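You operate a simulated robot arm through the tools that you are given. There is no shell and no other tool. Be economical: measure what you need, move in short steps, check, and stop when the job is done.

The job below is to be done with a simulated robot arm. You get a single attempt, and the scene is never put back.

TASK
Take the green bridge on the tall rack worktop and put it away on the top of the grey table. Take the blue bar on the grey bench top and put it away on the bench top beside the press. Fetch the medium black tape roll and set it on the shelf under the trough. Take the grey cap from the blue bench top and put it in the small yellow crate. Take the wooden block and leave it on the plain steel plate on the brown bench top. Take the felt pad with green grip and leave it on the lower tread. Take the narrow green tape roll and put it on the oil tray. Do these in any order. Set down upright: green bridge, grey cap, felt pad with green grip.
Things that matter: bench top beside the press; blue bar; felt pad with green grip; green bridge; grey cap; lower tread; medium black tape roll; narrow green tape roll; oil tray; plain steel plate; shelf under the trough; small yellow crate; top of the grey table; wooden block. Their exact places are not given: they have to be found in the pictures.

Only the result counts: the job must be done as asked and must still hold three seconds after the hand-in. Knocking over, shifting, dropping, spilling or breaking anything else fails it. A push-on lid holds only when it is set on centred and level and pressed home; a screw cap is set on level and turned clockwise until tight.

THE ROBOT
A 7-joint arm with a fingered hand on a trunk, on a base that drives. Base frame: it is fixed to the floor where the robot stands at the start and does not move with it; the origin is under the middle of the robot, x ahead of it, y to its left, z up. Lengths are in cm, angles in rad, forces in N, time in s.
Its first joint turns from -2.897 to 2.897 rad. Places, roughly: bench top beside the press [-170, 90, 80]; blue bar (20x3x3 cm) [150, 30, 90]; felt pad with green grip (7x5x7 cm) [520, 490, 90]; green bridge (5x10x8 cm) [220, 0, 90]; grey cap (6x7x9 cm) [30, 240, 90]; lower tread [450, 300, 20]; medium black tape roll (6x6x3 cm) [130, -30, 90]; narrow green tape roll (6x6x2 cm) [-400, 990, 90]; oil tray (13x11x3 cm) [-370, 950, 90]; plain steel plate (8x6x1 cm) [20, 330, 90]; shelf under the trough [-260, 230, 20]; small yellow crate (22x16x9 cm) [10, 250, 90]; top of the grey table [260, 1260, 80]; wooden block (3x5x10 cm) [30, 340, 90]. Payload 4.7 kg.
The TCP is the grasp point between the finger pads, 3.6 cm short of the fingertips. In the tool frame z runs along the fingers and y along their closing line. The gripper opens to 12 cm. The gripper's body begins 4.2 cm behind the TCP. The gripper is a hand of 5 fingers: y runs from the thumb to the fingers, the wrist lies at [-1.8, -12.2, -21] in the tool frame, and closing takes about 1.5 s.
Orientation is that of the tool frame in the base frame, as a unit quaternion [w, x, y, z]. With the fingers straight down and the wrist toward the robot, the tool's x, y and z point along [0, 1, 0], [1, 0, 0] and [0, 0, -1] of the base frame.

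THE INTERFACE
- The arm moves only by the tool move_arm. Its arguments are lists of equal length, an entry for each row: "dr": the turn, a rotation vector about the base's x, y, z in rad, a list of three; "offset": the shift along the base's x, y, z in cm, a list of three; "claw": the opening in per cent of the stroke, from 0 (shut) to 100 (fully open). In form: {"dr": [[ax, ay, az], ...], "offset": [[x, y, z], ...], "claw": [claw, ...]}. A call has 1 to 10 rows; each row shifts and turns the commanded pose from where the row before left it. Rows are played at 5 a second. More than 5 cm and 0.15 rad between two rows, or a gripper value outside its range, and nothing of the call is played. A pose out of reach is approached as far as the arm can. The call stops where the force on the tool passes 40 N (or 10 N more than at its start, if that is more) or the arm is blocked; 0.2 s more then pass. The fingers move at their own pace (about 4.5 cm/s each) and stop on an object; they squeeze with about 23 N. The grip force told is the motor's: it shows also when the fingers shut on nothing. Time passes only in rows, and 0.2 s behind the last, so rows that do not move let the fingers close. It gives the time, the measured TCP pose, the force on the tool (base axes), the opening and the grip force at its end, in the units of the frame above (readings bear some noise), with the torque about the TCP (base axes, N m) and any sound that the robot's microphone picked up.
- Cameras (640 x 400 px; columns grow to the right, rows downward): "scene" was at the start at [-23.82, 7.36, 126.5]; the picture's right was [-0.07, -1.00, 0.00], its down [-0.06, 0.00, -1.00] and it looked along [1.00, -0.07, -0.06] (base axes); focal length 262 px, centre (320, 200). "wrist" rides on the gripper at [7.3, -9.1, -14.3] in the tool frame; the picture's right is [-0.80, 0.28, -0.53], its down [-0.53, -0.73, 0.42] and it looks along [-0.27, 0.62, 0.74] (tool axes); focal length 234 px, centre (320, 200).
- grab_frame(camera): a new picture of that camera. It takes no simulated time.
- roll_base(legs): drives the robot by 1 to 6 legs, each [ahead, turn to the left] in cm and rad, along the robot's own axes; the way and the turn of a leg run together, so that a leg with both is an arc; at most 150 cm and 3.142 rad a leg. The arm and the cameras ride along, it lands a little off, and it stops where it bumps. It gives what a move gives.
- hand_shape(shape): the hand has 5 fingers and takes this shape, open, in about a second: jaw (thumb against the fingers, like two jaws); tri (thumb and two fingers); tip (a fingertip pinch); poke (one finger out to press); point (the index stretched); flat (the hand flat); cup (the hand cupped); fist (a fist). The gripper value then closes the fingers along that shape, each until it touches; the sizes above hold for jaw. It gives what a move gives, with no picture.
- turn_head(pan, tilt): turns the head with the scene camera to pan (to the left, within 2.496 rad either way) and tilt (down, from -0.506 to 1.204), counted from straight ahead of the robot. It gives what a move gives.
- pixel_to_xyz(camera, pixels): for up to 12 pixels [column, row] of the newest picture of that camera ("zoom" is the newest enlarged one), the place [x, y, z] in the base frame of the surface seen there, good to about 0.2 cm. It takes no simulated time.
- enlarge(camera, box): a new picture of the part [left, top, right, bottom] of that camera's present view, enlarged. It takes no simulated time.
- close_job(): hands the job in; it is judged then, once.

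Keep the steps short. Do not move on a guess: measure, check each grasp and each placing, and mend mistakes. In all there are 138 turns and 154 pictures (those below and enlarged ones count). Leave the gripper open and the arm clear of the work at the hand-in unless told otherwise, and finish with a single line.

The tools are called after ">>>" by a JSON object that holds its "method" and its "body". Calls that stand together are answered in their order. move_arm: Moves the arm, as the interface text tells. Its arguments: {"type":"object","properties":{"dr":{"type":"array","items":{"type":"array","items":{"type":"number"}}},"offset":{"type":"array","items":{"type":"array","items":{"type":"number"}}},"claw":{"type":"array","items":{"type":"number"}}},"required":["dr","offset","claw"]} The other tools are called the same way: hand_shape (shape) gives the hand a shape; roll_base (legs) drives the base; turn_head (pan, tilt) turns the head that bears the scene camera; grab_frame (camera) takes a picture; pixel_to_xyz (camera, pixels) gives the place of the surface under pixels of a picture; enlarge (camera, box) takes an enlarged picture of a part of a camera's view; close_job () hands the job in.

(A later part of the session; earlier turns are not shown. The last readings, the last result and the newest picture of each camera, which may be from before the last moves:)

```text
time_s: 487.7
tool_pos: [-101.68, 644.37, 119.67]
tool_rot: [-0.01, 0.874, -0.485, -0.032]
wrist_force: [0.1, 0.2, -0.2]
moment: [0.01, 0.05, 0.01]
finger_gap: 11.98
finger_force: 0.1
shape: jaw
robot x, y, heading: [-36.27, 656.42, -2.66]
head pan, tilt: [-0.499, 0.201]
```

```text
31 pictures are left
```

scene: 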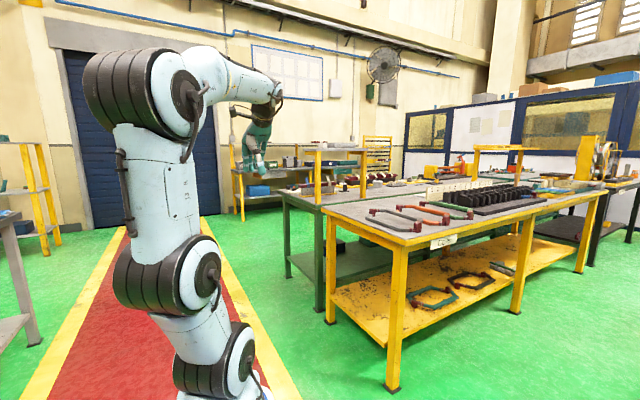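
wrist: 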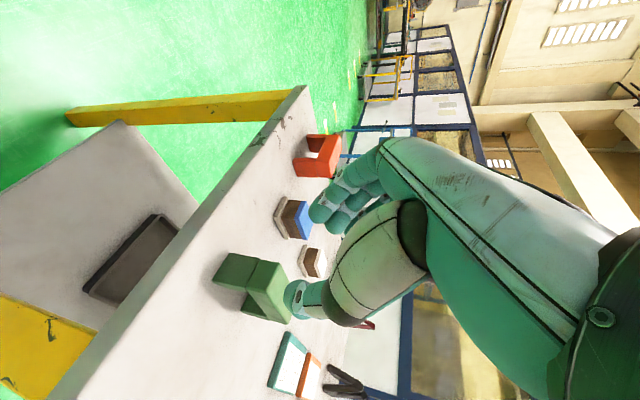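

>>> {"method": "pixel_to_xyz", "body": {"camera": "scene", "pixels": [[290, 277], [318, 312], [393, 388], [243, 222], [285, 220], [340, 195], [395, 175], [330, 185], [440, 155], [262, 250]]}}

>>> {"method": "enlarge", "body": {"camera": "scene", "box": [230, 120, 490, 270]}}

```text
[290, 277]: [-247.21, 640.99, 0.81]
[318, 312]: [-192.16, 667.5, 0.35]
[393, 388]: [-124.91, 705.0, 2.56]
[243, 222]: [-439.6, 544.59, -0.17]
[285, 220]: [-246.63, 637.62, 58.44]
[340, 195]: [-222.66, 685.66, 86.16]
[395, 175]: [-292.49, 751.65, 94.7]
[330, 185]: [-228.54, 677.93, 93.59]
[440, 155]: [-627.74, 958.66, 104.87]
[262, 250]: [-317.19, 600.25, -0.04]
```

```text
2.46 times, centred on (360, 195) of scene
```

zoom: 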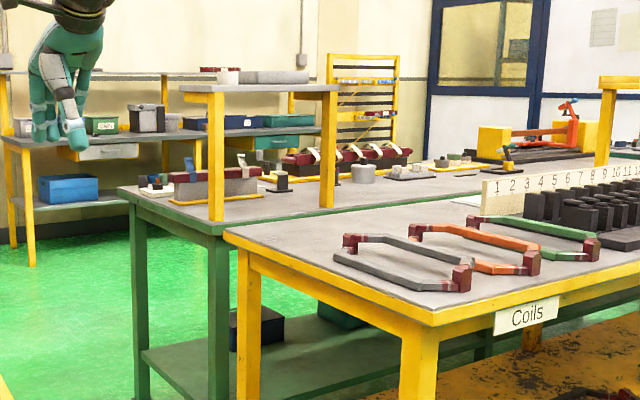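

>>> {"method": "roll_base", "body": {"legs": [[0, 0.02], [150, 0], [120, 0], [0, -1.571], [150, 0], [120, 0]]}}

>>> {"method": "turn_head", "body": {"pan": -0.4, "tilt": 0.25}}

>>> {"method": "grab_frame", "body": {"camera": "scene"}}

```text
time_s: 517.8
tool_pos: [-395.85, 849.58, 119.62]
tool_rot: [0.029, -0.238, 0.971, 0.015]
wrist_force: [-0.8, -0.6, 0.3]
moment: [-0.01, -0.01, -0.02]
finger_gap: 11.98
finger_force: 0.1
shape: jaw
robot x, y, heading: [-388.68, 783.19, 1.982]
head pan, tilt: [-0.499, 0.201]
```

```text
time_s: 518.5
tool_pos: [-395.89, 849.53, 119.68]
tool_rot: [0.03, -0.238, 0.971, 0.014]
wrist_force: [-0.9, -0.4, -0.4]
moment: [0.0, 0.01, 0.01]
finger_gap: 11.99
finger_force: 0.0
shape: jaw
robot x, y, heading: [-388.36, 783.34, 1.975]
head pan, tilt: [-0.4, 0.25]
```

```text
29 pictures are left
```

scene: 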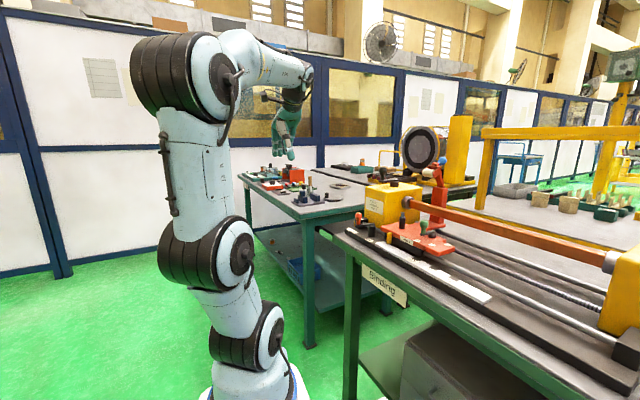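

>>> {"method": "enlarge", "body": {"camera": "scene", "box": [230, 130, 430, 250]}}

>>> {"method": "pixel_to_xyz", "body": {"camera": "scene", "pixels": [[310, 343], [310, 215], [248, 185], [362, 200], [330, 190], [295, 180], [265, 178], [345, 250], [255, 230]]}}

```text
3.20 times, centred on (330, 190) of scene
```

zoom: 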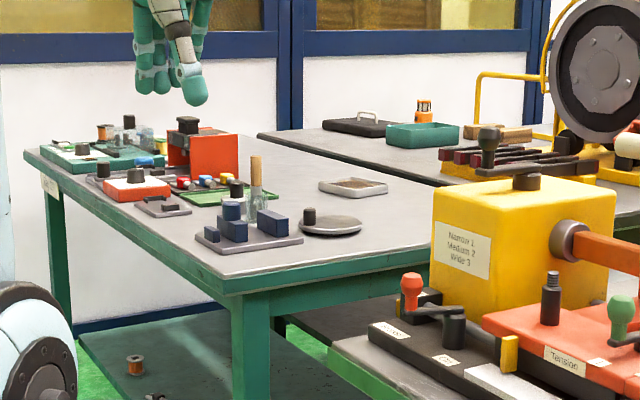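

```text
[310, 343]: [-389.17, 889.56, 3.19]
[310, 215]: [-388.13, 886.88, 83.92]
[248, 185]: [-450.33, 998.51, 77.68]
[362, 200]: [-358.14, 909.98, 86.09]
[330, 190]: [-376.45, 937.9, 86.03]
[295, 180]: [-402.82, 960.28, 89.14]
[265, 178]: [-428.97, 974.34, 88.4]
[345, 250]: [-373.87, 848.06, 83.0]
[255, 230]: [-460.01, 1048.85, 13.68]
```

>>> {"method": "roll_base", "body": {"legs": [[0, 0.125], [75, 0], [75, 0], [0, -1.59]]}}

>>> {"method": "grab_frame", "body": {"camera": "wrist"}}

```text
time_s: 530.6
tool_pos: [-395.94, 925.55, 119.65]
tool_rot: [0.031, 0.48, 0.877, -0.009]
wrist_force: [0.2, 0.4, 0.9]
moment: [0.01, -0.01, 0.0]
finger_gap: 11.99
finger_force: 0.0
shape: jaw
robot x, y, heading: [-460.91, 912.6, 0.488]
head pan, tilt: [-0.4, 0.25]
```

```text
27 pictures are left
```

wrist: 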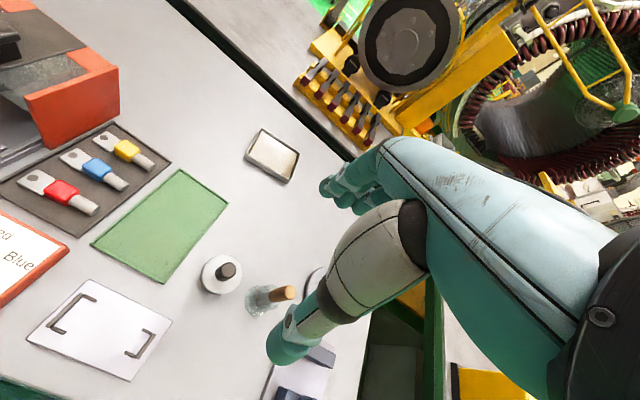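

>>> {"method": "pixel_to_xyz", "body": {"camera": "wrist", "pixels": [[272, 156], [262, 132], [298, 153], [283, 182], [247, 158], [210, 195], [220, 275]]}}

>>> {"method": "turn_head", "body": {"pan": 0.35, "tilt": 0.45}}

>>> {"method": "grab_frame", "body": {"camera": "scene"}}

```text
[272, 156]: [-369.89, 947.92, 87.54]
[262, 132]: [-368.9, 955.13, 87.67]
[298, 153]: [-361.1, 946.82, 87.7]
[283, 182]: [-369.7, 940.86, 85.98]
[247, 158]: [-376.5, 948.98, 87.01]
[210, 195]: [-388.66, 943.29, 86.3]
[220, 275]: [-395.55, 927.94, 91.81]
```

```text
time_s: 531.7
tool_pos: [-395.87, 925.67, 119.63]
tool_rot: [0.031, 0.481, 0.876, -0.01]
wrist_force: [0.1, -0.1, 0.5]
moment: [0.0, 0.0, 0.0]
finger_gap: 11.98
finger_force: 0.1
shape: jaw
robot x, y, heading: [-461.22, 912.98, 0.489]
head pan, tilt: [0.351, 0.45]
```

```text
26 pictures are left
```

scene: 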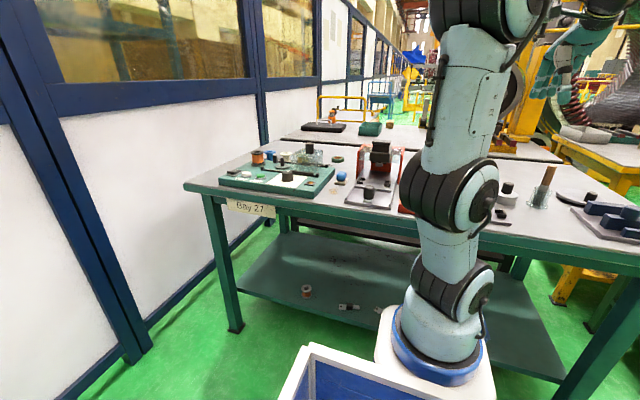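

>>> {"method": "enlarge", "body": {"camera": "scene", "box": [220, 120, 440, 230]}}

>>> {"method": "pixel_to_xyz", "body": {"camera": "zoom", "pixels": [[343, 110], [335, 113], [350, 113], [355, 165], [280, 105], [250, 115], [205, 165]]}}

```text
2.91 times, centred on (330, 175) of scene
```

zoom: 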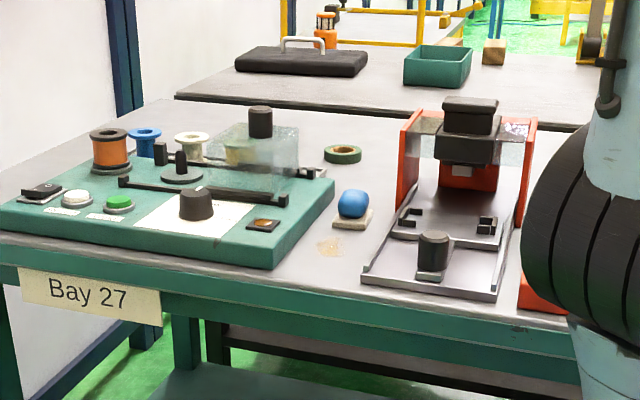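

```text
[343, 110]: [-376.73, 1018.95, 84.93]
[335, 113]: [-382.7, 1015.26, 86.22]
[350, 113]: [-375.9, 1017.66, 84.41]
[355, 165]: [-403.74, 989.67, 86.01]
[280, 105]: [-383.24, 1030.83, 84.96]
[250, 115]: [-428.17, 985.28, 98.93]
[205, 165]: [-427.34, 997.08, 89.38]
```

>>> {"method": "pixel_to_xyz", "body": {"camera": "zoom", "pixels": [[342, 146], [327, 153], [358, 153], [342, 162], [342, 153], [315, 170], [352, 200], [410, 120], [325, 200], [300, 130]]}}

```text
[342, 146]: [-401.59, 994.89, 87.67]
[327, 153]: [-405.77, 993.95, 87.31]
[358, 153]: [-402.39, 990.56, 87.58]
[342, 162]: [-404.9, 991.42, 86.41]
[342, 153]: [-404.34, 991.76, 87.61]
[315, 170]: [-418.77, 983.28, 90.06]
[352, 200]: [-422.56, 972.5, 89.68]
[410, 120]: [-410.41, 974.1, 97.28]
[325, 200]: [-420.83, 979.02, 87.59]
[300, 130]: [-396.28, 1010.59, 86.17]
```

Narrow green roll: centre ≈(-403.5,993), top 87.6. I move above it, keeping high over the fixtures and levelling the tool.

>>> {"method": "move_arm", "body": {"dr": [[0.0046, 0.0046, 0], [0.0046, 0.0046, 0], [0.0046, 0.0046, 0], [0.0046, 0.0046, 0], [0.0046, 0.0046, 0], [0.0046, 0.0046, 0], [0.0046, 0.0046, 0], [0.0046, 0.0046, 0], [0.0046, 0.0046, 0], [0.0046, 0.0046, 0]], "offset": [[-0.55, 4.8, 0], [-0.55, 4.8, 0], [-0.55, 4.8, 0], [-0.55, 4.8, 0], [-0.55, 4.8, 0], [-0.55, 4.8, 0], [-0.55, 4.8, 0], [-0.55, 4.8, 0], [-0.55, 4.8, 0], [-0.55, 4.8, 0]], "claw": [100, 100, 100, 100, 100, 100, 75, 75, 75, 75]}}

>>> {"method": "move_arm", "body": {"dr": [[0, 0, 0], [0, 0, 0], [0, 0, 0], [0, 0, 0], [0, 0, 0]], "offset": [[-0.5, 4.85, 0], [-0.5, 4.85, 0], [-0.5, 4.85, 0], [-0.5, 4.85, -1], [0, 0, -4]], "claw": [75, 75, 75, 75, 75]}}

>>> {"method": "grab_frame", "body": {"camera": "wrist"}}

```text
time_s: 533.9
tool_pos: [-401.48, 973.74, 119.54]
tool_rot: [0.002, 0.482, 0.876, 0.0]
wrist_force: [-0.5, -0.2, 1.3]
moment: [0.04, 0.01, -0.02]
finger_gap: 9.02
finger_force: 0.0
shape: jaw
robot x, y, heading: [-461.27, 912.44, 0.486]
head pan, tilt: [0.351, 0.45]
```

```text
time_s: 535.1
tool_pos: [-403.42, 993.53, 114.72]
tool_rot: [0.001, 0.481, 0.877, -0.001]
wrist_force: [-0.3, 0.3, -0.2]
moment: [-0.03, -0.01, 0.02]
finger_gap: 9.02
finger_force: 0.0
shape: jaw
robot x, y, heading: [-461.13, 912.4, 0.49]
head pan, tilt: [0.351, 0.45]
```

```text
24 pictures are left
```

wrist: 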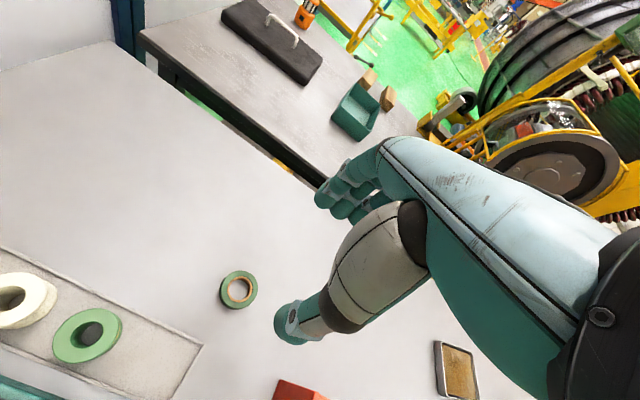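

>>> {"method": "pixel_to_xyz", "body": {"camera": "wrist", "pixels": [[222, 290], [256, 288], [240, 272], [237, 307], [200, 250]]}}

>>> {"method": "move_arm", "body": {"dr": [[0, 0, 0], [0, 0, 0], [0, 0, 0], [0, 0, 0]], "offset": [[0, 0, -5], [0, 0, -5], [0, 0, -5], [0, 0, -4]], "claw": [75, 75, 75, 75]}}

>>> {"method": "grab_frame", "body": {"camera": "wrist"}}

```text
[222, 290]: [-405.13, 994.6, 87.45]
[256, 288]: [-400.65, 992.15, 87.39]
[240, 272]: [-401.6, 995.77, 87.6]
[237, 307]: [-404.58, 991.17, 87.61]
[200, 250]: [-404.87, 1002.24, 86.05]
```

```text
time_s: 536.1
tool_pos: [-403.41, 993.17, 95.79]
tool_rot: [0.001, 0.481, 0.877, 0.0]
wrist_force: [0.1, 0.1, 1.2]
moment: [-0.03, -0.02, 0.02]
finger_gap: 9.04
finger_force: 0.2
shape: jaw
robot x, y, heading: [-461.23, 912.48, 0.489]
head pan, tilt: [0.351, 0.45]
```

```text
23 pictures are left
```

wrist: 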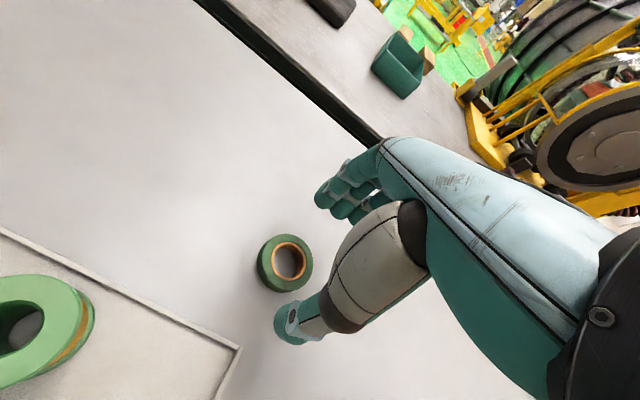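

>>> {"method": "move_arm", "body": {"dr": [[0, 0, 0], [0, 0, 0], [0, 0, 0], [0, 0, 0], [0, 0, 0], [0, 0, 0], [0, 0, 0]], "offset": [[0.3, 0.2, -3.5], [0, 0, -2.5], [0, 0, 0], [0, 0, 0], [0, 0, 0], [0, 0, 0], [0, 0, 0]], "claw": [75, 75, 20, 20, 20, 20, 20]}}

>>> {"method": "move_arm", "body": {"dr": [[0, 0, 0], [0, 0, 0], [0, 0, 0], [0, 0, 0], [0, 0, 0]], "offset": [[0, 0, 2], [0, 0, 4], [0, 0, 4], [0, 0, 4], [0, 0, 4]], "claw": [20, 20, 20, 20, 20]}}

>>> {"method": "grab_frame", "body": {"camera": "wrist"}}

```text
time_s: 537.7
tool_pos: [-403.05, 993.1, 89.81]
tool_rot: [0.001, 0.481, 0.877, 0.0]
wrist_force: [-0.5, 0.2, 0.6]
moment: [0.0, -0.01, 0.0]
finger_gap: 5.22
finger_force: 22.6
shape: jaw
robot x, y, heading: [-461.37, 912.71, 0.488]
head pan, tilt: [0.351, 0.45]
```

```text
time_s: 538.9
tool_pos: [-403.22, 993.11, 108.09]
tool_rot: [0.001, 0.482, 0.876, -0.001]
wrist_force: [0.3, 0.3, -1.7]
moment: [-0.04, 0.03, 0.02]
finger_gap: 5.21
finger_force: 22.9
shape: jaw
robot x, y, heading: [-461.1, 912.94, 0.486]
head pan, tilt: [0.351, 0.45]
```

```text
22 pictures are left
```

wrist: 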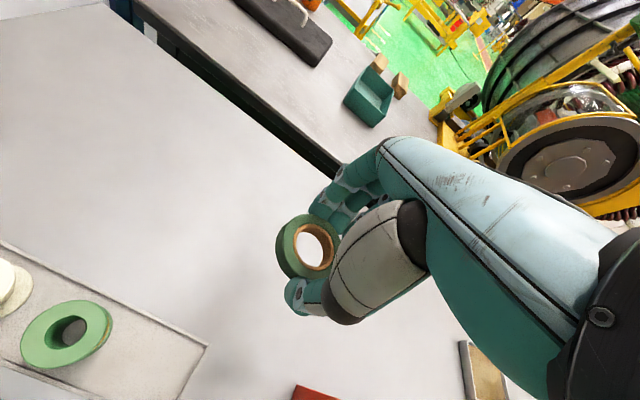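

>>> {"method": "move_arm", "body": {"dr": [[0, 0, 0], [0, 0, 0], [0, 0, 0], [0, 0, 0], [0, 0, 0], [0, 0, 0], [0, 0, 0], [0, 0, 0], [0, 0, 0], [0, 0, 0]], "offset": [[0, 0, 4], [0, 0, 3], [3.1, -3.9, 0], [3.1, -3.9, 0], [3.1, -3.9, 0], [3.1, -3.9, 0], [3.1, -3.9, 0], [3.1, -3.9, 0], [3.1, -3.9, 0], [3.1, -3.9, 0]], "claw": [20, 20, 20, 20, 20, 20, 20, 20, 20, 20]}}

>>> {"method": "move_arm", "body": {"dr": [[0, 0, 0], [0, 0, 0], [0, 0, 0], [0, 0, 0], [0, 0, 0], [0, 0, 0]], "offset": [[3.1, -4, 0], [3.1, -4, 0], [3.1, -4, 0], [0, -1.2, -4], [0, 0, -5], [0, 0, -4]], "claw": [20, 20, 20, 20, 20, 20]}}

>>> {"method": "grab_frame", "body": {"camera": "wrist"}}

```text
time_s: 541.1
tool_pos: [-378.36, 961.95, 114.62]
tool_rot: [0.002, 0.481, 0.877, 0.0]
wrist_force: [-1.0, 0.2, 0.5]
moment: [-0.07, -0.05, 0.01]
finger_gap: 5.22
finger_force: 23.0
shape: jaw
robot x, y, heading: [-461.52, 912.96, 0.491]
head pan, tilt: [0.351, 0.45]
```

```text
refused: row 1 steps farther than a row can; nothing moved
```

```text
21 pictures are left
```

wrist: 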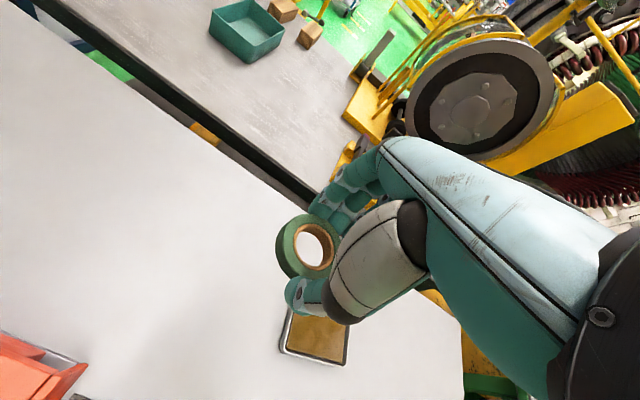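

>>> {"method": "move_arm", "body": {"dr": [[0, 0, 0], [0, 0, 0], [0, 0, 0], [0, 0, 0], [0, 0, 0], [0, 0, 0], [0, 0, 0]], "offset": [[2.35, -3.5, 0], [2.35, -3.5, 0], [2.35, -3.5, 0], [2.3, -3.5, 0], [0, 0, -5], [0, 0, -5], [0, 0, -5]], "claw": [20, 20, 20, 20, 20, 20, 20]}}

>>> {"method": "grab_frame", "body": {"camera": "wrist"}}

```text
time_s: 542.7
tool_pos: [-368.7, 948.56, 99.35]
tool_rot: [0.002, 0.482, 0.876, 0.0]
wrist_force: [-1.3, 0.6, 1.3]
moment: [-0.01, -0.05, 0.0]
finger_gap: 5.18
finger_force: 22.9
shape: jaw
robot x, y, heading: [-461.2, 912.81, 0.491]
head pan, tilt: [0.351, 0.45]
```

```text
20 pictures are left
```

wrist: 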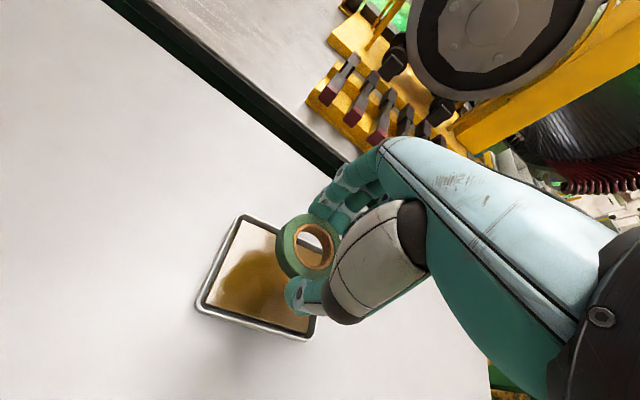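

>>> {"method": "pixel_to_xyz", "body": {"camera": "wrist", "pixels": [[235, 285], [265, 310], [203, 300], [300, 338], [243, 216]]}}

>>> {"method": "move_arm", "body": {"dr": [[0, 0, 0], [0, 0, 0], [0, 0, 0]], "offset": [[0, -0.3, -4], [0, 0, -2.5], [0, 0, -1]], "claw": [20, 20, 20]}}

```text
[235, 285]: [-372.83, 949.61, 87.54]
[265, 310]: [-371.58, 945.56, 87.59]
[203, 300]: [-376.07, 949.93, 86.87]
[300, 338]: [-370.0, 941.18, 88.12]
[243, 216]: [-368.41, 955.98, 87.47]
```

```text
time_s: 543.5
tool_pos: [-368.79, 948.05, 92.02]
tool_rot: [0.001, 0.481, 0.877, 0.0]
wrist_force: [-0.5, -0.3, 0.0]
moment: [-0.02, -0.01, -0.02]
finger_gap: 5.18
finger_force: 23.0
shape: jaw
robot x, y, heading: [-461.37, 912.94, 0.492]
head pan, tilt: [0.351, 0.45]
```

>>> {"method": "move_arm", "body": {"dr": [[0, 0, 0], [0, 0, 0], [0, 0, 0], [0, 0, 0], [0, 0, 0], [0, 0, 0], [0, 0, 0], [0, 0, 0]], "offset": [[0, 0, -0.5], [0, 0, 0], [0, 0, 0], [0, 0, 0], [0, 0, 2], [0, 0, 4], [0, 0, 5], [0, 0, 5]], "claw": [20, 60, 60, 60, 60, 60, 60, 60]}}

>>> {"method": "grab_frame", "body": {"camera": "wrist"}}

```text
time_s: 545.3
tool_pos: [-368.82, 947.98, 107.68]
tool_rot: [0.0, 0.48, 0.877, -0.001]
wrist_force: [-0.2, 0.0, -0.6]
moment: [0.01, 0.01, 0.06]
finger_gap: 7.16
finger_force: 0.1
shape: jaw
robot x, y, heading: [-461.14, 912.85, 0.49]
head pan, tilt: [0.351, 0.45]
```

```text
19 pictures are left
```

wrist: 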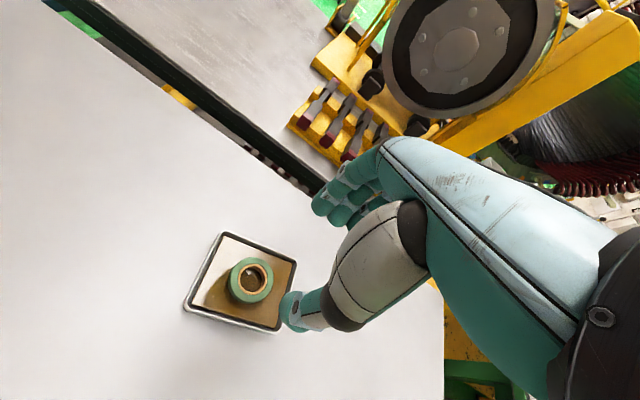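

Green roll lies in the oil tray. Last: the felt pad. Tuck and drive back to the walkway.

>>> {"method": "move_arm", "body": {"dr": [[0, 0, 0], [0, 0, 0], [0, 0, 0], [0, 0, 0], [0, 0, 0], [0, 0, 0], [0, 0, 0], [0, 0, 0]], "offset": [[0, 0, 3], [-3.4, -2.75, 1.8], [-3.4, -2.75, 1.8], [-3.4, -2.75, 1.8], [-3.4, -2.75, 1.8], [-3.4, -2.75, 1.8], [-3.4, -2.75, 1.8], [-3.4, -2.75, 1.8]], "claw": [100, 100, 100, 100, 100, 100, 100, 100]}}

>>> {"method": "roll_base", "body": {"legs": [[0, -1.58], [150, 0], [150, 0], [132, 0], [0, 1.59]]}}

```text
time_s: 547.1
tool_pos: [-392.6, 928.31, 123.21]
tool_rot: [0.001, 0.481, 0.877, -0.001]
wrist_force: [1.0, 0.8, -1.0]
moment: [-0.01, 0.02, 0.0]
finger_gap: 11.98
finger_force: 0.2
shape: jaw
robot x, y, heading: [-461.16, 913.17, 0.492]
head pan, tilt: [0.351, 0.45]
```

```text
time_s: 575.5
tool_pos: [-198.26, 545.24, 123.26]
tool_rot: [0.0, 0.474, 0.881, -0.001]
wrist_force: [0.0, 0.4, -0.3]
moment: [-0.03, 0.01, 0.04]
finger_gap: 11.97
finger_force: 0.1
shape: jaw
robot x, y, heading: [-267.01, 528.72, 0.505]
head pan, tilt: [0.351, 0.45]
```

>>> {"method": "roll_base", "body": {"legs": [[150, 0], [118, 0], [0, -1.575], [150, 0]]}}

```text
time_s: 599.7
tool_pos: [75.08, 472.27, 123.28]
tool_rot: [-0.001, 0.947, 0.322, -0.001]
wrist_force: [-0.7, 0.7, -0.8]
moment: [0.02, 0.01, 0.01]
finger_gap: 11.95
finger_force: 0.0
shape: jaw
robot x, y, heading: [53.34, 539.27, -0.988]
head pan, tilt: [0.351, 0.45]
```

>>> {"method": "roll_base", "body": {"legs": [[0, -0.15], [150, 0], [110, 0.06]]}}

>>> {"method": "turn_head", "body": {"pan": 1.0, "tilt": 0.15}}

>>> {"method": "grab_frame", "body": {"camera": "scene"}}

```text
time_s: 612.8
tool_pos: [179.09, 240.47, 123.2]
tool_rot: [0.001, 0.959, 0.285, -0.002]
wrist_force: [0.1, -0.1, 0.5]
moment: [0.01, -0.02, 0.01]
finger_gap: 11.97
finger_force: 0.1
shape: jaw
robot x, y, heading: [162.58, 309.1, -1.072]
head pan, tilt: [0.351, 0.45]
```

```text
time_s: 613.8
tool_pos: [179.32, 240.48, 123.27]
tool_rot: [0.001, 0.959, 0.284, -0.002]
wrist_force: [0.9, 0.1, 0.2]
moment: [-0.05, 0.01, 0.01]
finger_gap: 11.96
finger_force: 0.2
shape: jaw
robot x, y, heading: [163.04, 308.57, -1.076]
head pan, tilt: [1.0, 0.15]
```

```text
18 pictures are left
```

scene: 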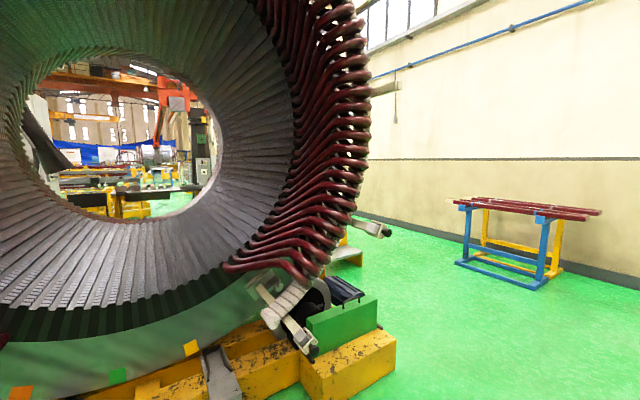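

>>> {"method": "pixel_to_xyz", "body": {"camera": "scene", "pixels": [[350, 262], [348, 250], [395, 375], [460, 262], [540, 290], [420, 240], [380, 225], [345, 235]]}}

>>> {"method": "roll_base", "body": {"legs": [[140, 0], [0, 1.576], [60, 0]]}}

>>> {"method": "turn_head", "body": {"pan": 0.2, "tilt": 0.3}}

>>> {"method": "grab_frame", "body": {"camera": "scene"}}

```text
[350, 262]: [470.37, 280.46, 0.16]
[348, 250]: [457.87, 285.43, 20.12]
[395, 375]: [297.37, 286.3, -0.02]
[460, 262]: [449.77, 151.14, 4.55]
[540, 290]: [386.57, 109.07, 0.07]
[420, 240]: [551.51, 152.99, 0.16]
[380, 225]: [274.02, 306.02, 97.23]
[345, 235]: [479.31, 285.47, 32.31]
```

```text
time_s: 627.7
tool_pos: [349.88, 229.35, 123.16]
tool_rot: [0.001, 0.465, 0.885, -0.001]
wrist_force: [0.2, -0.9, -0.4]
moment: [-0.02, 0.01, 0.02]
finger_gap: 11.96
finger_force: 0.1
shape: jaw
robot x, y, heading: [282.06, 211.37, 0.527]
head pan, tilt: [1.0, 0.15]
```

```text
time_s: 628.8
tool_pos: [349.89, 229.23, 123.34]
tool_rot: [0.001, 0.465, 0.886, -0.001]
wrist_force: [-0.3, 0.3, 0.5]
moment: [0.0, -0.01, -0.03]
finger_gap: 11.99
finger_force: 0.0
shape: jaw
robot x, y, heading: [282.07, 211.18, 0.528]
head pan, tilt: [0.201, 0.3]
```

```text
17 pictures are left
```

scene: 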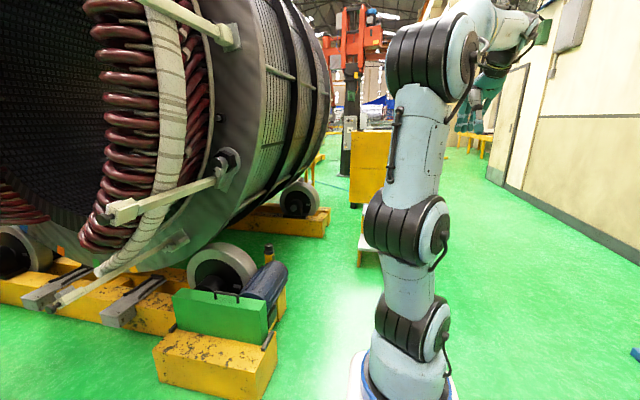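

>>> {"method": "pixel_to_xyz", "body": {"camera": "scene", "pixels": [[353, 200], [375, 150], [360, 260], [368, 243], [352, 135], [328, 230], [380, 140], [345, 190]]}}

>>> {"method": "enlarge", "body": {"camera": "scene", "box": [310, 100, 470, 280]}}

```text
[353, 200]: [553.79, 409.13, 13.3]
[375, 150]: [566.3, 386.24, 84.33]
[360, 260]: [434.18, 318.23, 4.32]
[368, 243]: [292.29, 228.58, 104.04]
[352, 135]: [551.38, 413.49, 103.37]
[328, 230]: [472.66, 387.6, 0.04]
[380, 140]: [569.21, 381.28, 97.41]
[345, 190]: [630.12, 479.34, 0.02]
```

```text
2.22 times, centred on (390, 190) of scene
```

zoom: 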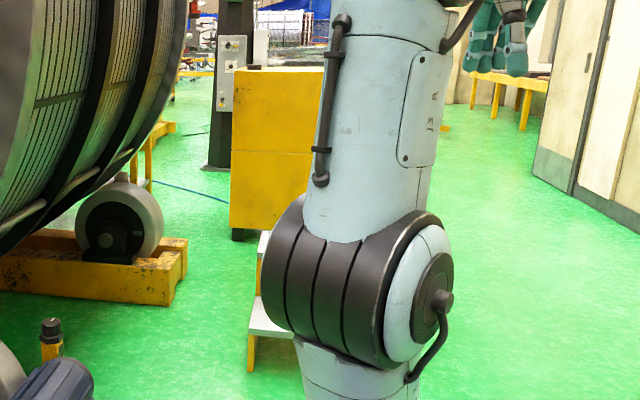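

>>> {"method": "roll_base", "body": {"legs": [[0, -0.523], [120, 0], [0, 0.5]]}}

>>> {"method": "turn_head", "body": {"pan": 0.45, "tilt": 0.3}}

>>> {"method": "grab_frame", "body": {"camera": "scene"}}

```text
time_s: 637.9
tool_pos: [472.94, 224.71, 123.22]
tool_rot: [0.001, 0.486, 0.874, -0.001]
wrist_force: [-1.0, 0.4, 0.0]
moment: [-0.02, 0.0, 0.01]
finger_gap: 11.99
finger_force: 0.1
shape: jaw
robot x, y, heading: [404.51, 209.42, 0.488]
head pan, tilt: [0.201, 0.3]
```

```text
time_s: 638.7
tool_pos: [472.93, 224.69, 123.28]
tool_rot: [0.002, 0.486, 0.874, -0.001]
wrist_force: [0.9, 0.5, -0.4]
moment: [-0.03, 0.01, -0.01]
finger_gap: 11.97
finger_force: 0.0
shape: jaw
robot x, y, heading: [404.08, 209.94, 0.485]
head pan, tilt: [0.45, 0.3]
```

```text
15 pictures are left
```

scene: 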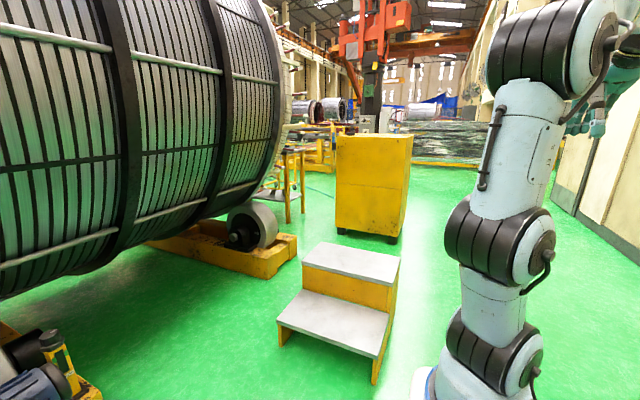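

>>> {"method": "pixel_to_xyz", "body": {"camera": "scene", "pixels": [[335, 318], [283, 318], [375, 355], [385, 325], [310, 292], [290, 152], [288, 220], [300, 210], [300, 150], [275, 200], [338, 233], [295, 250]]}}

>>> {"method": "enlarge", "body": {"camera": "scene", "box": [240, 110, 360, 230]}}

```text
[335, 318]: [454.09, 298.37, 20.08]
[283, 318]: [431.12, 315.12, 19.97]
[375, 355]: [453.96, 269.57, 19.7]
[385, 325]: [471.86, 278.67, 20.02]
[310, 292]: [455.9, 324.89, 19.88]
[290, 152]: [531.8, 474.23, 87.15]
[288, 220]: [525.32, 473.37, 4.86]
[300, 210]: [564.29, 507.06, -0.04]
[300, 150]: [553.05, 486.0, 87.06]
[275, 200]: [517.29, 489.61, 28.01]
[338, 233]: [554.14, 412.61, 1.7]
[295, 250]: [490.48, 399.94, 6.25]
```

```text
3.33 times, centred on (300, 170) of scene
```

zoom: 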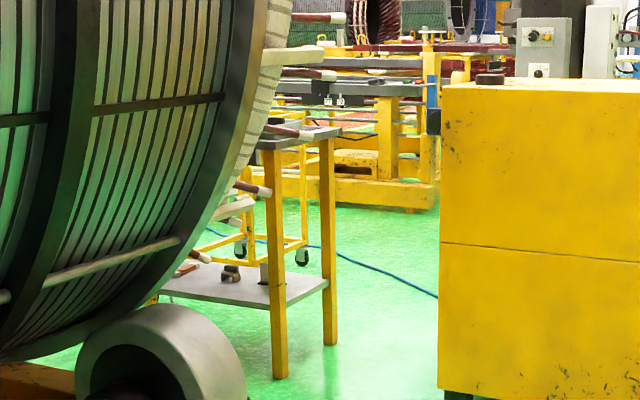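

Lower tread: z 20, centre ≈(453,297). The pad's table (corner (532,474), z 87) must be approached from its far side, around the steps and cabinet on the right.

>>> {"method": "roll_base", "body": {"legs": [[0, -0.305], [111, 0], [0, 0.32], [150, 0], [80, 0], [0, 1.571]]}}

>>> {"method": "turn_head", "body": {"pan": 0.4, "tilt": 0.25}}

>>> {"method": "grab_frame", "body": {"camera": "scene"}}

```text
time_s: 661.0
tool_pos: [692.26, 413.62, 123.25]
tool_rot: [0.003, -0.295, 0.955, 0.001]
wrist_force: [0.4, -0.6, -0.1]
moment: [0.01, 0.01, 0.02]
finger_gap: 11.97
finger_force: 0.0
shape: jaw
robot x, y, heading: [710.21, 345.4, 2.095]
head pan, tilt: [0.45, 0.3]
```

```text
time_s: 661.6
tool_pos: [692.18, 413.72, 123.31]
tool_rot: [0.002, -0.296, 0.955, 0.001]
wrist_force: [0.4, -0.4, 0.1]
moment: [-0.01, 0.0, -0.02]
finger_gap: 11.98
finger_force: 0.0
shape: jaw
robot x, y, heading: [709.77, 345.63, 2.095]
head pan, tilt: [0.4, 0.25]
```

```text
13 pictures are left
```

scene: 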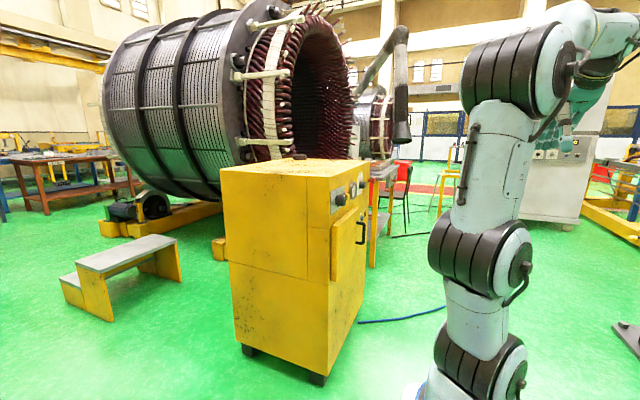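

>>> {"method": "pixel_to_xyz", "body": {"camera": "scene", "pixels": [[318, 378], [362, 312], [374, 266], [372, 180], [393, 168], [405, 228], [440, 212], [530, 215], [400, 290], [430, 260], [389, 190], [575, 222]]}}

```text
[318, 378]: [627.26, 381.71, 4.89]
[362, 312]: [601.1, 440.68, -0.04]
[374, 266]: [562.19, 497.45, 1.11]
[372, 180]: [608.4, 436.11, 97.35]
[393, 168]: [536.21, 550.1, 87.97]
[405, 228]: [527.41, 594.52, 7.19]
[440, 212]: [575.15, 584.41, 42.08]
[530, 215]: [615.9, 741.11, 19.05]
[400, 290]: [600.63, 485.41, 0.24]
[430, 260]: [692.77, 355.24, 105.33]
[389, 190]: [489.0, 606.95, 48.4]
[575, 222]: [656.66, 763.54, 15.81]
```

>>> {"method": "roll_base", "body": {"legs": [[0, -0.03], [99, 0], [97, 0], [0, 1.577]]}}

>>> {"method": "grab_frame", "body": {"camera": "wrist"}}

```text
time_s: 675.6
tool_pos: [550.71, 499.68, 123.22]
tool_rot: [-0.001, 0.883, -0.47, -0.001]
wrist_force: [0.2, -0.3, 0.5]
moment: [0.02, 0.02, -0.01]
finger_gap: 11.98
finger_force: 0.2
shape: jaw
robot x, y, heading: [618.86, 517.6, -2.626]
head pan, tilt: [0.4, 0.25]
```

```text
12 pictures are left
```

wrist: 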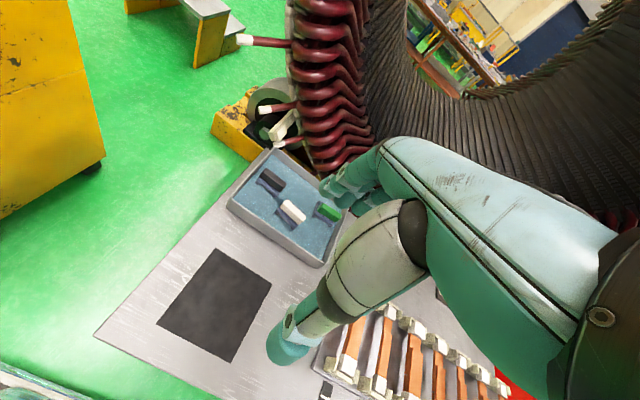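

>>> {"method": "enlarge", "body": {"camera": "wrist", "box": [210, 130, 370, 280]}}

>>> {"method": "pixel_to_xyz", "body": {"camera": "wrist", "pixels": [[327, 210], [319, 205], [336, 216], [312, 215], [322, 228], [330, 222], [320, 262], [230, 205], [272, 150], [300, 240], [288, 210], [310, 230]]}}

```text
2.67 times, centred on (290, 205) of wrist
```

zoom: 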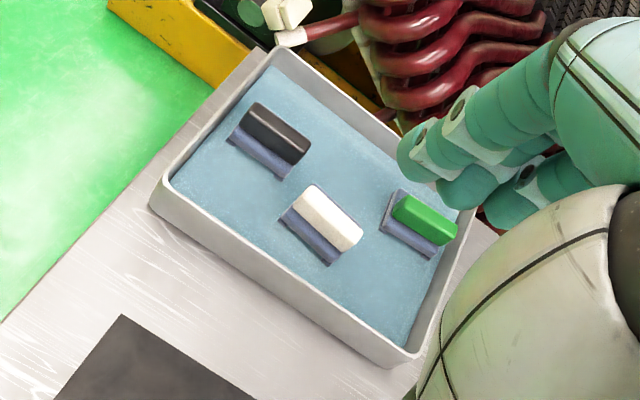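

```text
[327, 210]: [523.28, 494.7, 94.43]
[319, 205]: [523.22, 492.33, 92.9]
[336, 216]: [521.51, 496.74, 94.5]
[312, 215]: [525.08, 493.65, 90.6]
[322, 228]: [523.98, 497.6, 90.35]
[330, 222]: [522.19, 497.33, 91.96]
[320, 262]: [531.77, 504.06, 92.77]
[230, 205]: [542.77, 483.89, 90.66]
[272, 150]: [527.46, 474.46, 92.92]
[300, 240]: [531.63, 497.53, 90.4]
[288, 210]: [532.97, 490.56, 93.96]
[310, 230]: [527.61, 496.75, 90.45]
```

>>> {"method": "pixel_to_xyz", "body": {"camera": "wrist", "pixels": [[340, 165], [330, 140], [277, 145], [360, 140], [300, 105], [345, 110], [244, 40]]}}

>>> {"method": "move_arm", "body": {"dr": [[0, 0, -0.03], [0, 0, -0.03], [0, 0, -0.03], [0, 0, -0.03], [0, 0, -0.03], [0, 0, -0.03]], "offset": [[-4.6, -0.8, -1], [-4.6, -0.8, -1], [-4.6, -0.8, -1], [-4.6, -0.8, -1], [-4.6, -0.8, -1], [-4.6, -0.8, -1]], "claw": [60, 60, 60, 50, 50, 50]}}

>>> {"method": "grab_frame", "body": {"camera": "wrist"}}

```text
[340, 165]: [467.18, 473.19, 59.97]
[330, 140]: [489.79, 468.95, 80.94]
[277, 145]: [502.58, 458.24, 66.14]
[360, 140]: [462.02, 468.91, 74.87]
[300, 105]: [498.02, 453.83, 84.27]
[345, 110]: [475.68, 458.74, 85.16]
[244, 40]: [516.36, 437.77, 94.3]
```

```text
time_s: 677.0
tool_pos: [523.15, 494.92, 117.63]
tool_rot: [0.001, 0.838, -0.546, -0.003]
wrist_force: [0.3, 0.0, 2.0]
moment: [0.0, 0.09, 0.01]
finger_gap: 6.03
finger_force: 0.1
shape: jaw
robot x, y, heading: [618.54, 517.19, -2.62]
head pan, tilt: [0.4, 0.25]
```

```text
10 pictures are left
```

wrist: 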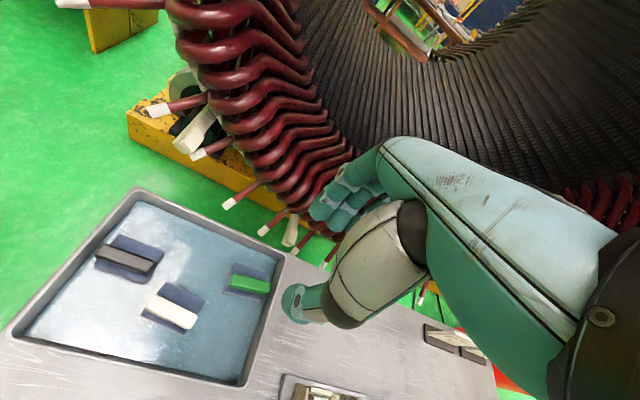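

>>> {"method": "pixel_to_xyz", "body": {"camera": "wrist", "pixels": [[234, 280], [267, 288], [250, 284], [233, 288], [265, 293], [250, 268], [243, 300], [280, 290], [240, 330]]}}

```text
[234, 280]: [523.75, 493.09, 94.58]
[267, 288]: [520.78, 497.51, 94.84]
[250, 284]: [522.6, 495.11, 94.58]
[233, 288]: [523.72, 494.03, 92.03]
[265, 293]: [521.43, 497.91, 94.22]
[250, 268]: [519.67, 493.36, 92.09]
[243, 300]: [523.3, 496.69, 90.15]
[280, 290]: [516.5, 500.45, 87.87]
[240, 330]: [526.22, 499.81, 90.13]
```

>>> {"method": "move_arm", "body": {"dr": [[0, 0, 0.085], [0, 0, 0.085], [0, 0, 0], [0, 0, 0], [0, 0, 0], [0, 0, 0]], "offset": [[-0.85, 0.4, -4], [0, 0, -4], [0, 0, -4], [0, 0, -4], [0, 0, -3], [0, 0, -2.2]], "claw": [45, 45, 45, 45, 45, 45]}}

>>> {"method": "grab_frame", "body": {"camera": "wrist"}}

```text
time_s: 678.4
tool_pos: [522.33, 495.72, 96.45]
tool_rot: [0.0, 0.881, -0.473, -0.002]
wrist_force: [-0.9, 0.4, 0.8]
moment: [0.03, -0.01, 0.03]
finger_gap: 5.43
finger_force: 0.1
shape: jaw
robot x, y, heading: [618.29, 517.12, -2.625]
head pan, tilt: [0.4, 0.25]
```

```text
9 pictures are left
5 turns are left
```

wrist: 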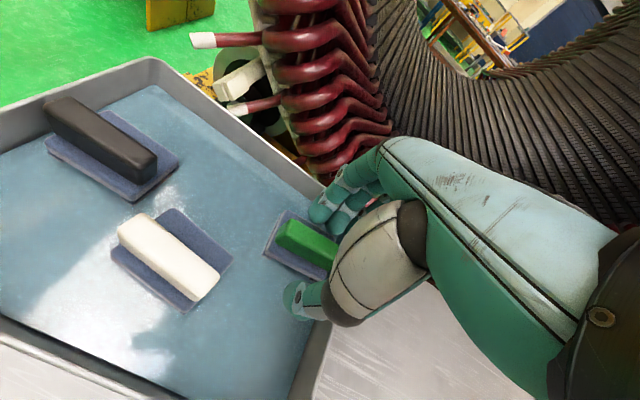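

Few turns remain, so I chain: grip the green handle, lift, tuck, and drive round to the steps' side.

>>> {"method": "move_arm", "body": {"dr": [[0, 0, 0], [0, 0, 0], [0, 0, 0], [0, 0, 0], [0, 0, 0], [0, 0, 0], [0, 0, 0]], "offset": [[-0.1, -0.3, -0.4], [0, 0, 0], [0, 0, 0], [0, 0, 0], [0, 0, 0], [0, 0, 0], [0, 0, 0]], "claw": [45, 0, 0, 0, 0, 0, 0]}}

>>> {"method": "move_arm", "body": {"dr": [[0, 0, 0], [0, 0, 0], [0, 0, 0], [0, 0, 0], [0, 0, 0], [0, 0, 0], [0, 0, 0], [0, 0, 0], [0, 0, 0], [0, 0, 0]], "offset": [[0, 0, 2], [0, 0, 4], [0, 0, 5], [0, 0, 5], [4.6, 0.8, 1.5], [4.6, 0.8, 1.5], [4.6, 0.8, 1.5], [4.6, 0.8, 1.5], [4.6, 0.8, 1.5], [4.6, 0.8, 1.5]], "claw": [0, 0, 0, 0, 0, 0, 0, 0, 0, 0]}}

>>> {"method": "grab_frame", "body": {"camera": "wrist"}}

>>> {"method": "roll_base", "body": {"legs": [[0, 1.553], [150, 0], [72, 0], [0, -1.571], [150, 0], [101, 0]]}}

>>> {"method": "roll_base", "body": {"legs": [[0, -1.571]]}}

>>> {"method": "turn_head", "body": {"pan": 0.1, "tilt": 0.5}}

>>> {"method": "grab_frame", "body": {"camera": "scene"}}

>>> {"method": "grab_frame", "body": {"camera": "wrist"}}

>>> {"method": "pixel_to_xyz", "body": {"camera": "wrist", "pixels": [[100, 100], [200, 100], [100, 200], [200, 200], [250, 150], [250, 250], [150, 150], [150, 300], [280, 200], [250, 50], [50, 50], [320, 100]]}}

```text
time_s: 680.0
tool_pos: [522.13, 495.19, 95.92]
tool_rot: [-0.001, 0.881, -0.473, -0.002]
wrist_force: [0.8, 0.2, -0.3]
moment: [-0.05, -0.02, -0.03]
finger_gap: 1.3
finger_force: 23.5
shape: jaw
robot x, y, heading: [618.59, 517.28, -2.625]
head pan, tilt: [0.4, 0.25]
```

```text
time_s: 682.2
tool_pos: [550.06, 499.65, 120.48]
tool_rot: [-0.001, 0.881, -0.474, -0.001]
wrist_force: [-0.8, -0.5, -2.3]
moment: [-0.05, -0.08, 0.01]
finger_gap: 1.31
finger_force: 23.0
shape: jaw
robot x, y, heading: [618.72, 517.13, -2.628]
head pan, tilt: [0.4, 0.25]
```

```text
8 pictures are left
```

wrist: 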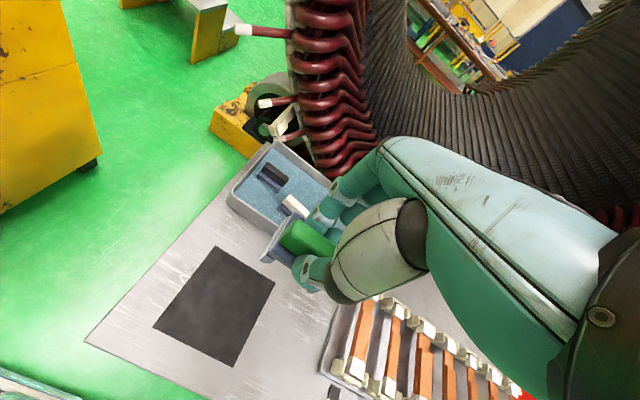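

```text
time_s: 712.7
tool_pos: [441.53, 179.28, 120.63]
tool_rot: [-0.001, 0.887, -0.462, -0.001]
wrist_force: [0.2, 0.1, -0.9]
moment: [0.01, 0.03, 0.01]
finger_gap: 1.29
finger_force: 22.9
shape: jaw
robot x, y, heading: [509.83, 199.03, -2.595]
head pan, tilt: [0.4, 0.25]
```

```text
time_s: 716.9
tool_pos: [489.57, 266.6, 120.68]
tool_rot: [0.002, -0.306, 0.952, 0.0]
wrist_force: [-0.6, 0.0, -0.6]
moment: [0.02, 0.0, -0.02]
finger_gap: 1.3
finger_force: 23.0
shape: jaw
robot x, y, heading: [509.83, 198.81, 2.131]
head pan, tilt: [0.4, 0.25]
```

```text
time_s: 717.7
tool_pos: [489.55, 266.61, 120.63]
tool_rot: [0.001, -0.307, 0.952, 0.0]
wrist_force: [-0.4, 0.1, -0.7]
moment: [-0.02, 0.0, -0.01]
finger_gap: 1.28
finger_force: 23.0
shape: jaw
robot x, y, heading: [509.72, 198.81, 2.123]
head pan, tilt: [0.099, 0.499]
```

```text
7 pictures are left
```

scene: 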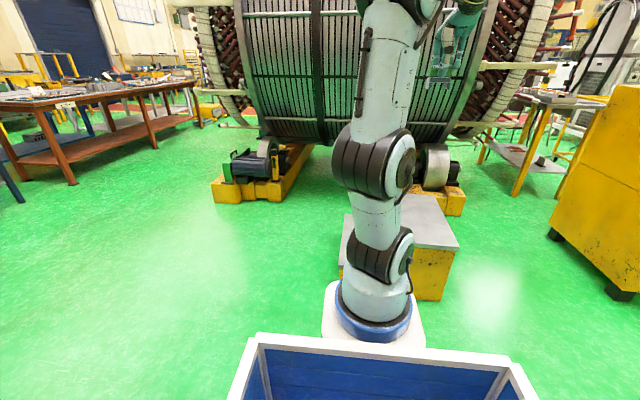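

```text
6 pictures are left
```

wrist: 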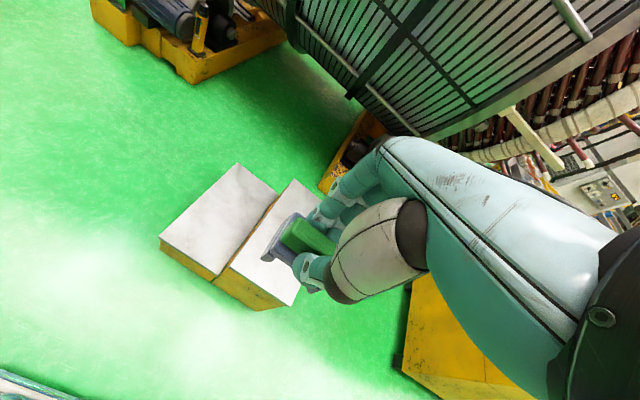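

```text
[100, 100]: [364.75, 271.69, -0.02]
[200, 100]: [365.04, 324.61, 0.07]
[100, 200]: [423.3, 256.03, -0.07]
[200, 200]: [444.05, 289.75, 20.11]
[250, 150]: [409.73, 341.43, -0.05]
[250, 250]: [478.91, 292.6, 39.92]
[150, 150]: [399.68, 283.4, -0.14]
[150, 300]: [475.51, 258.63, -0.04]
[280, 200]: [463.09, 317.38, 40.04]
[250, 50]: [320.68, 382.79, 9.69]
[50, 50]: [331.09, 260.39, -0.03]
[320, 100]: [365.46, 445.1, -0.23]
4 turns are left
```

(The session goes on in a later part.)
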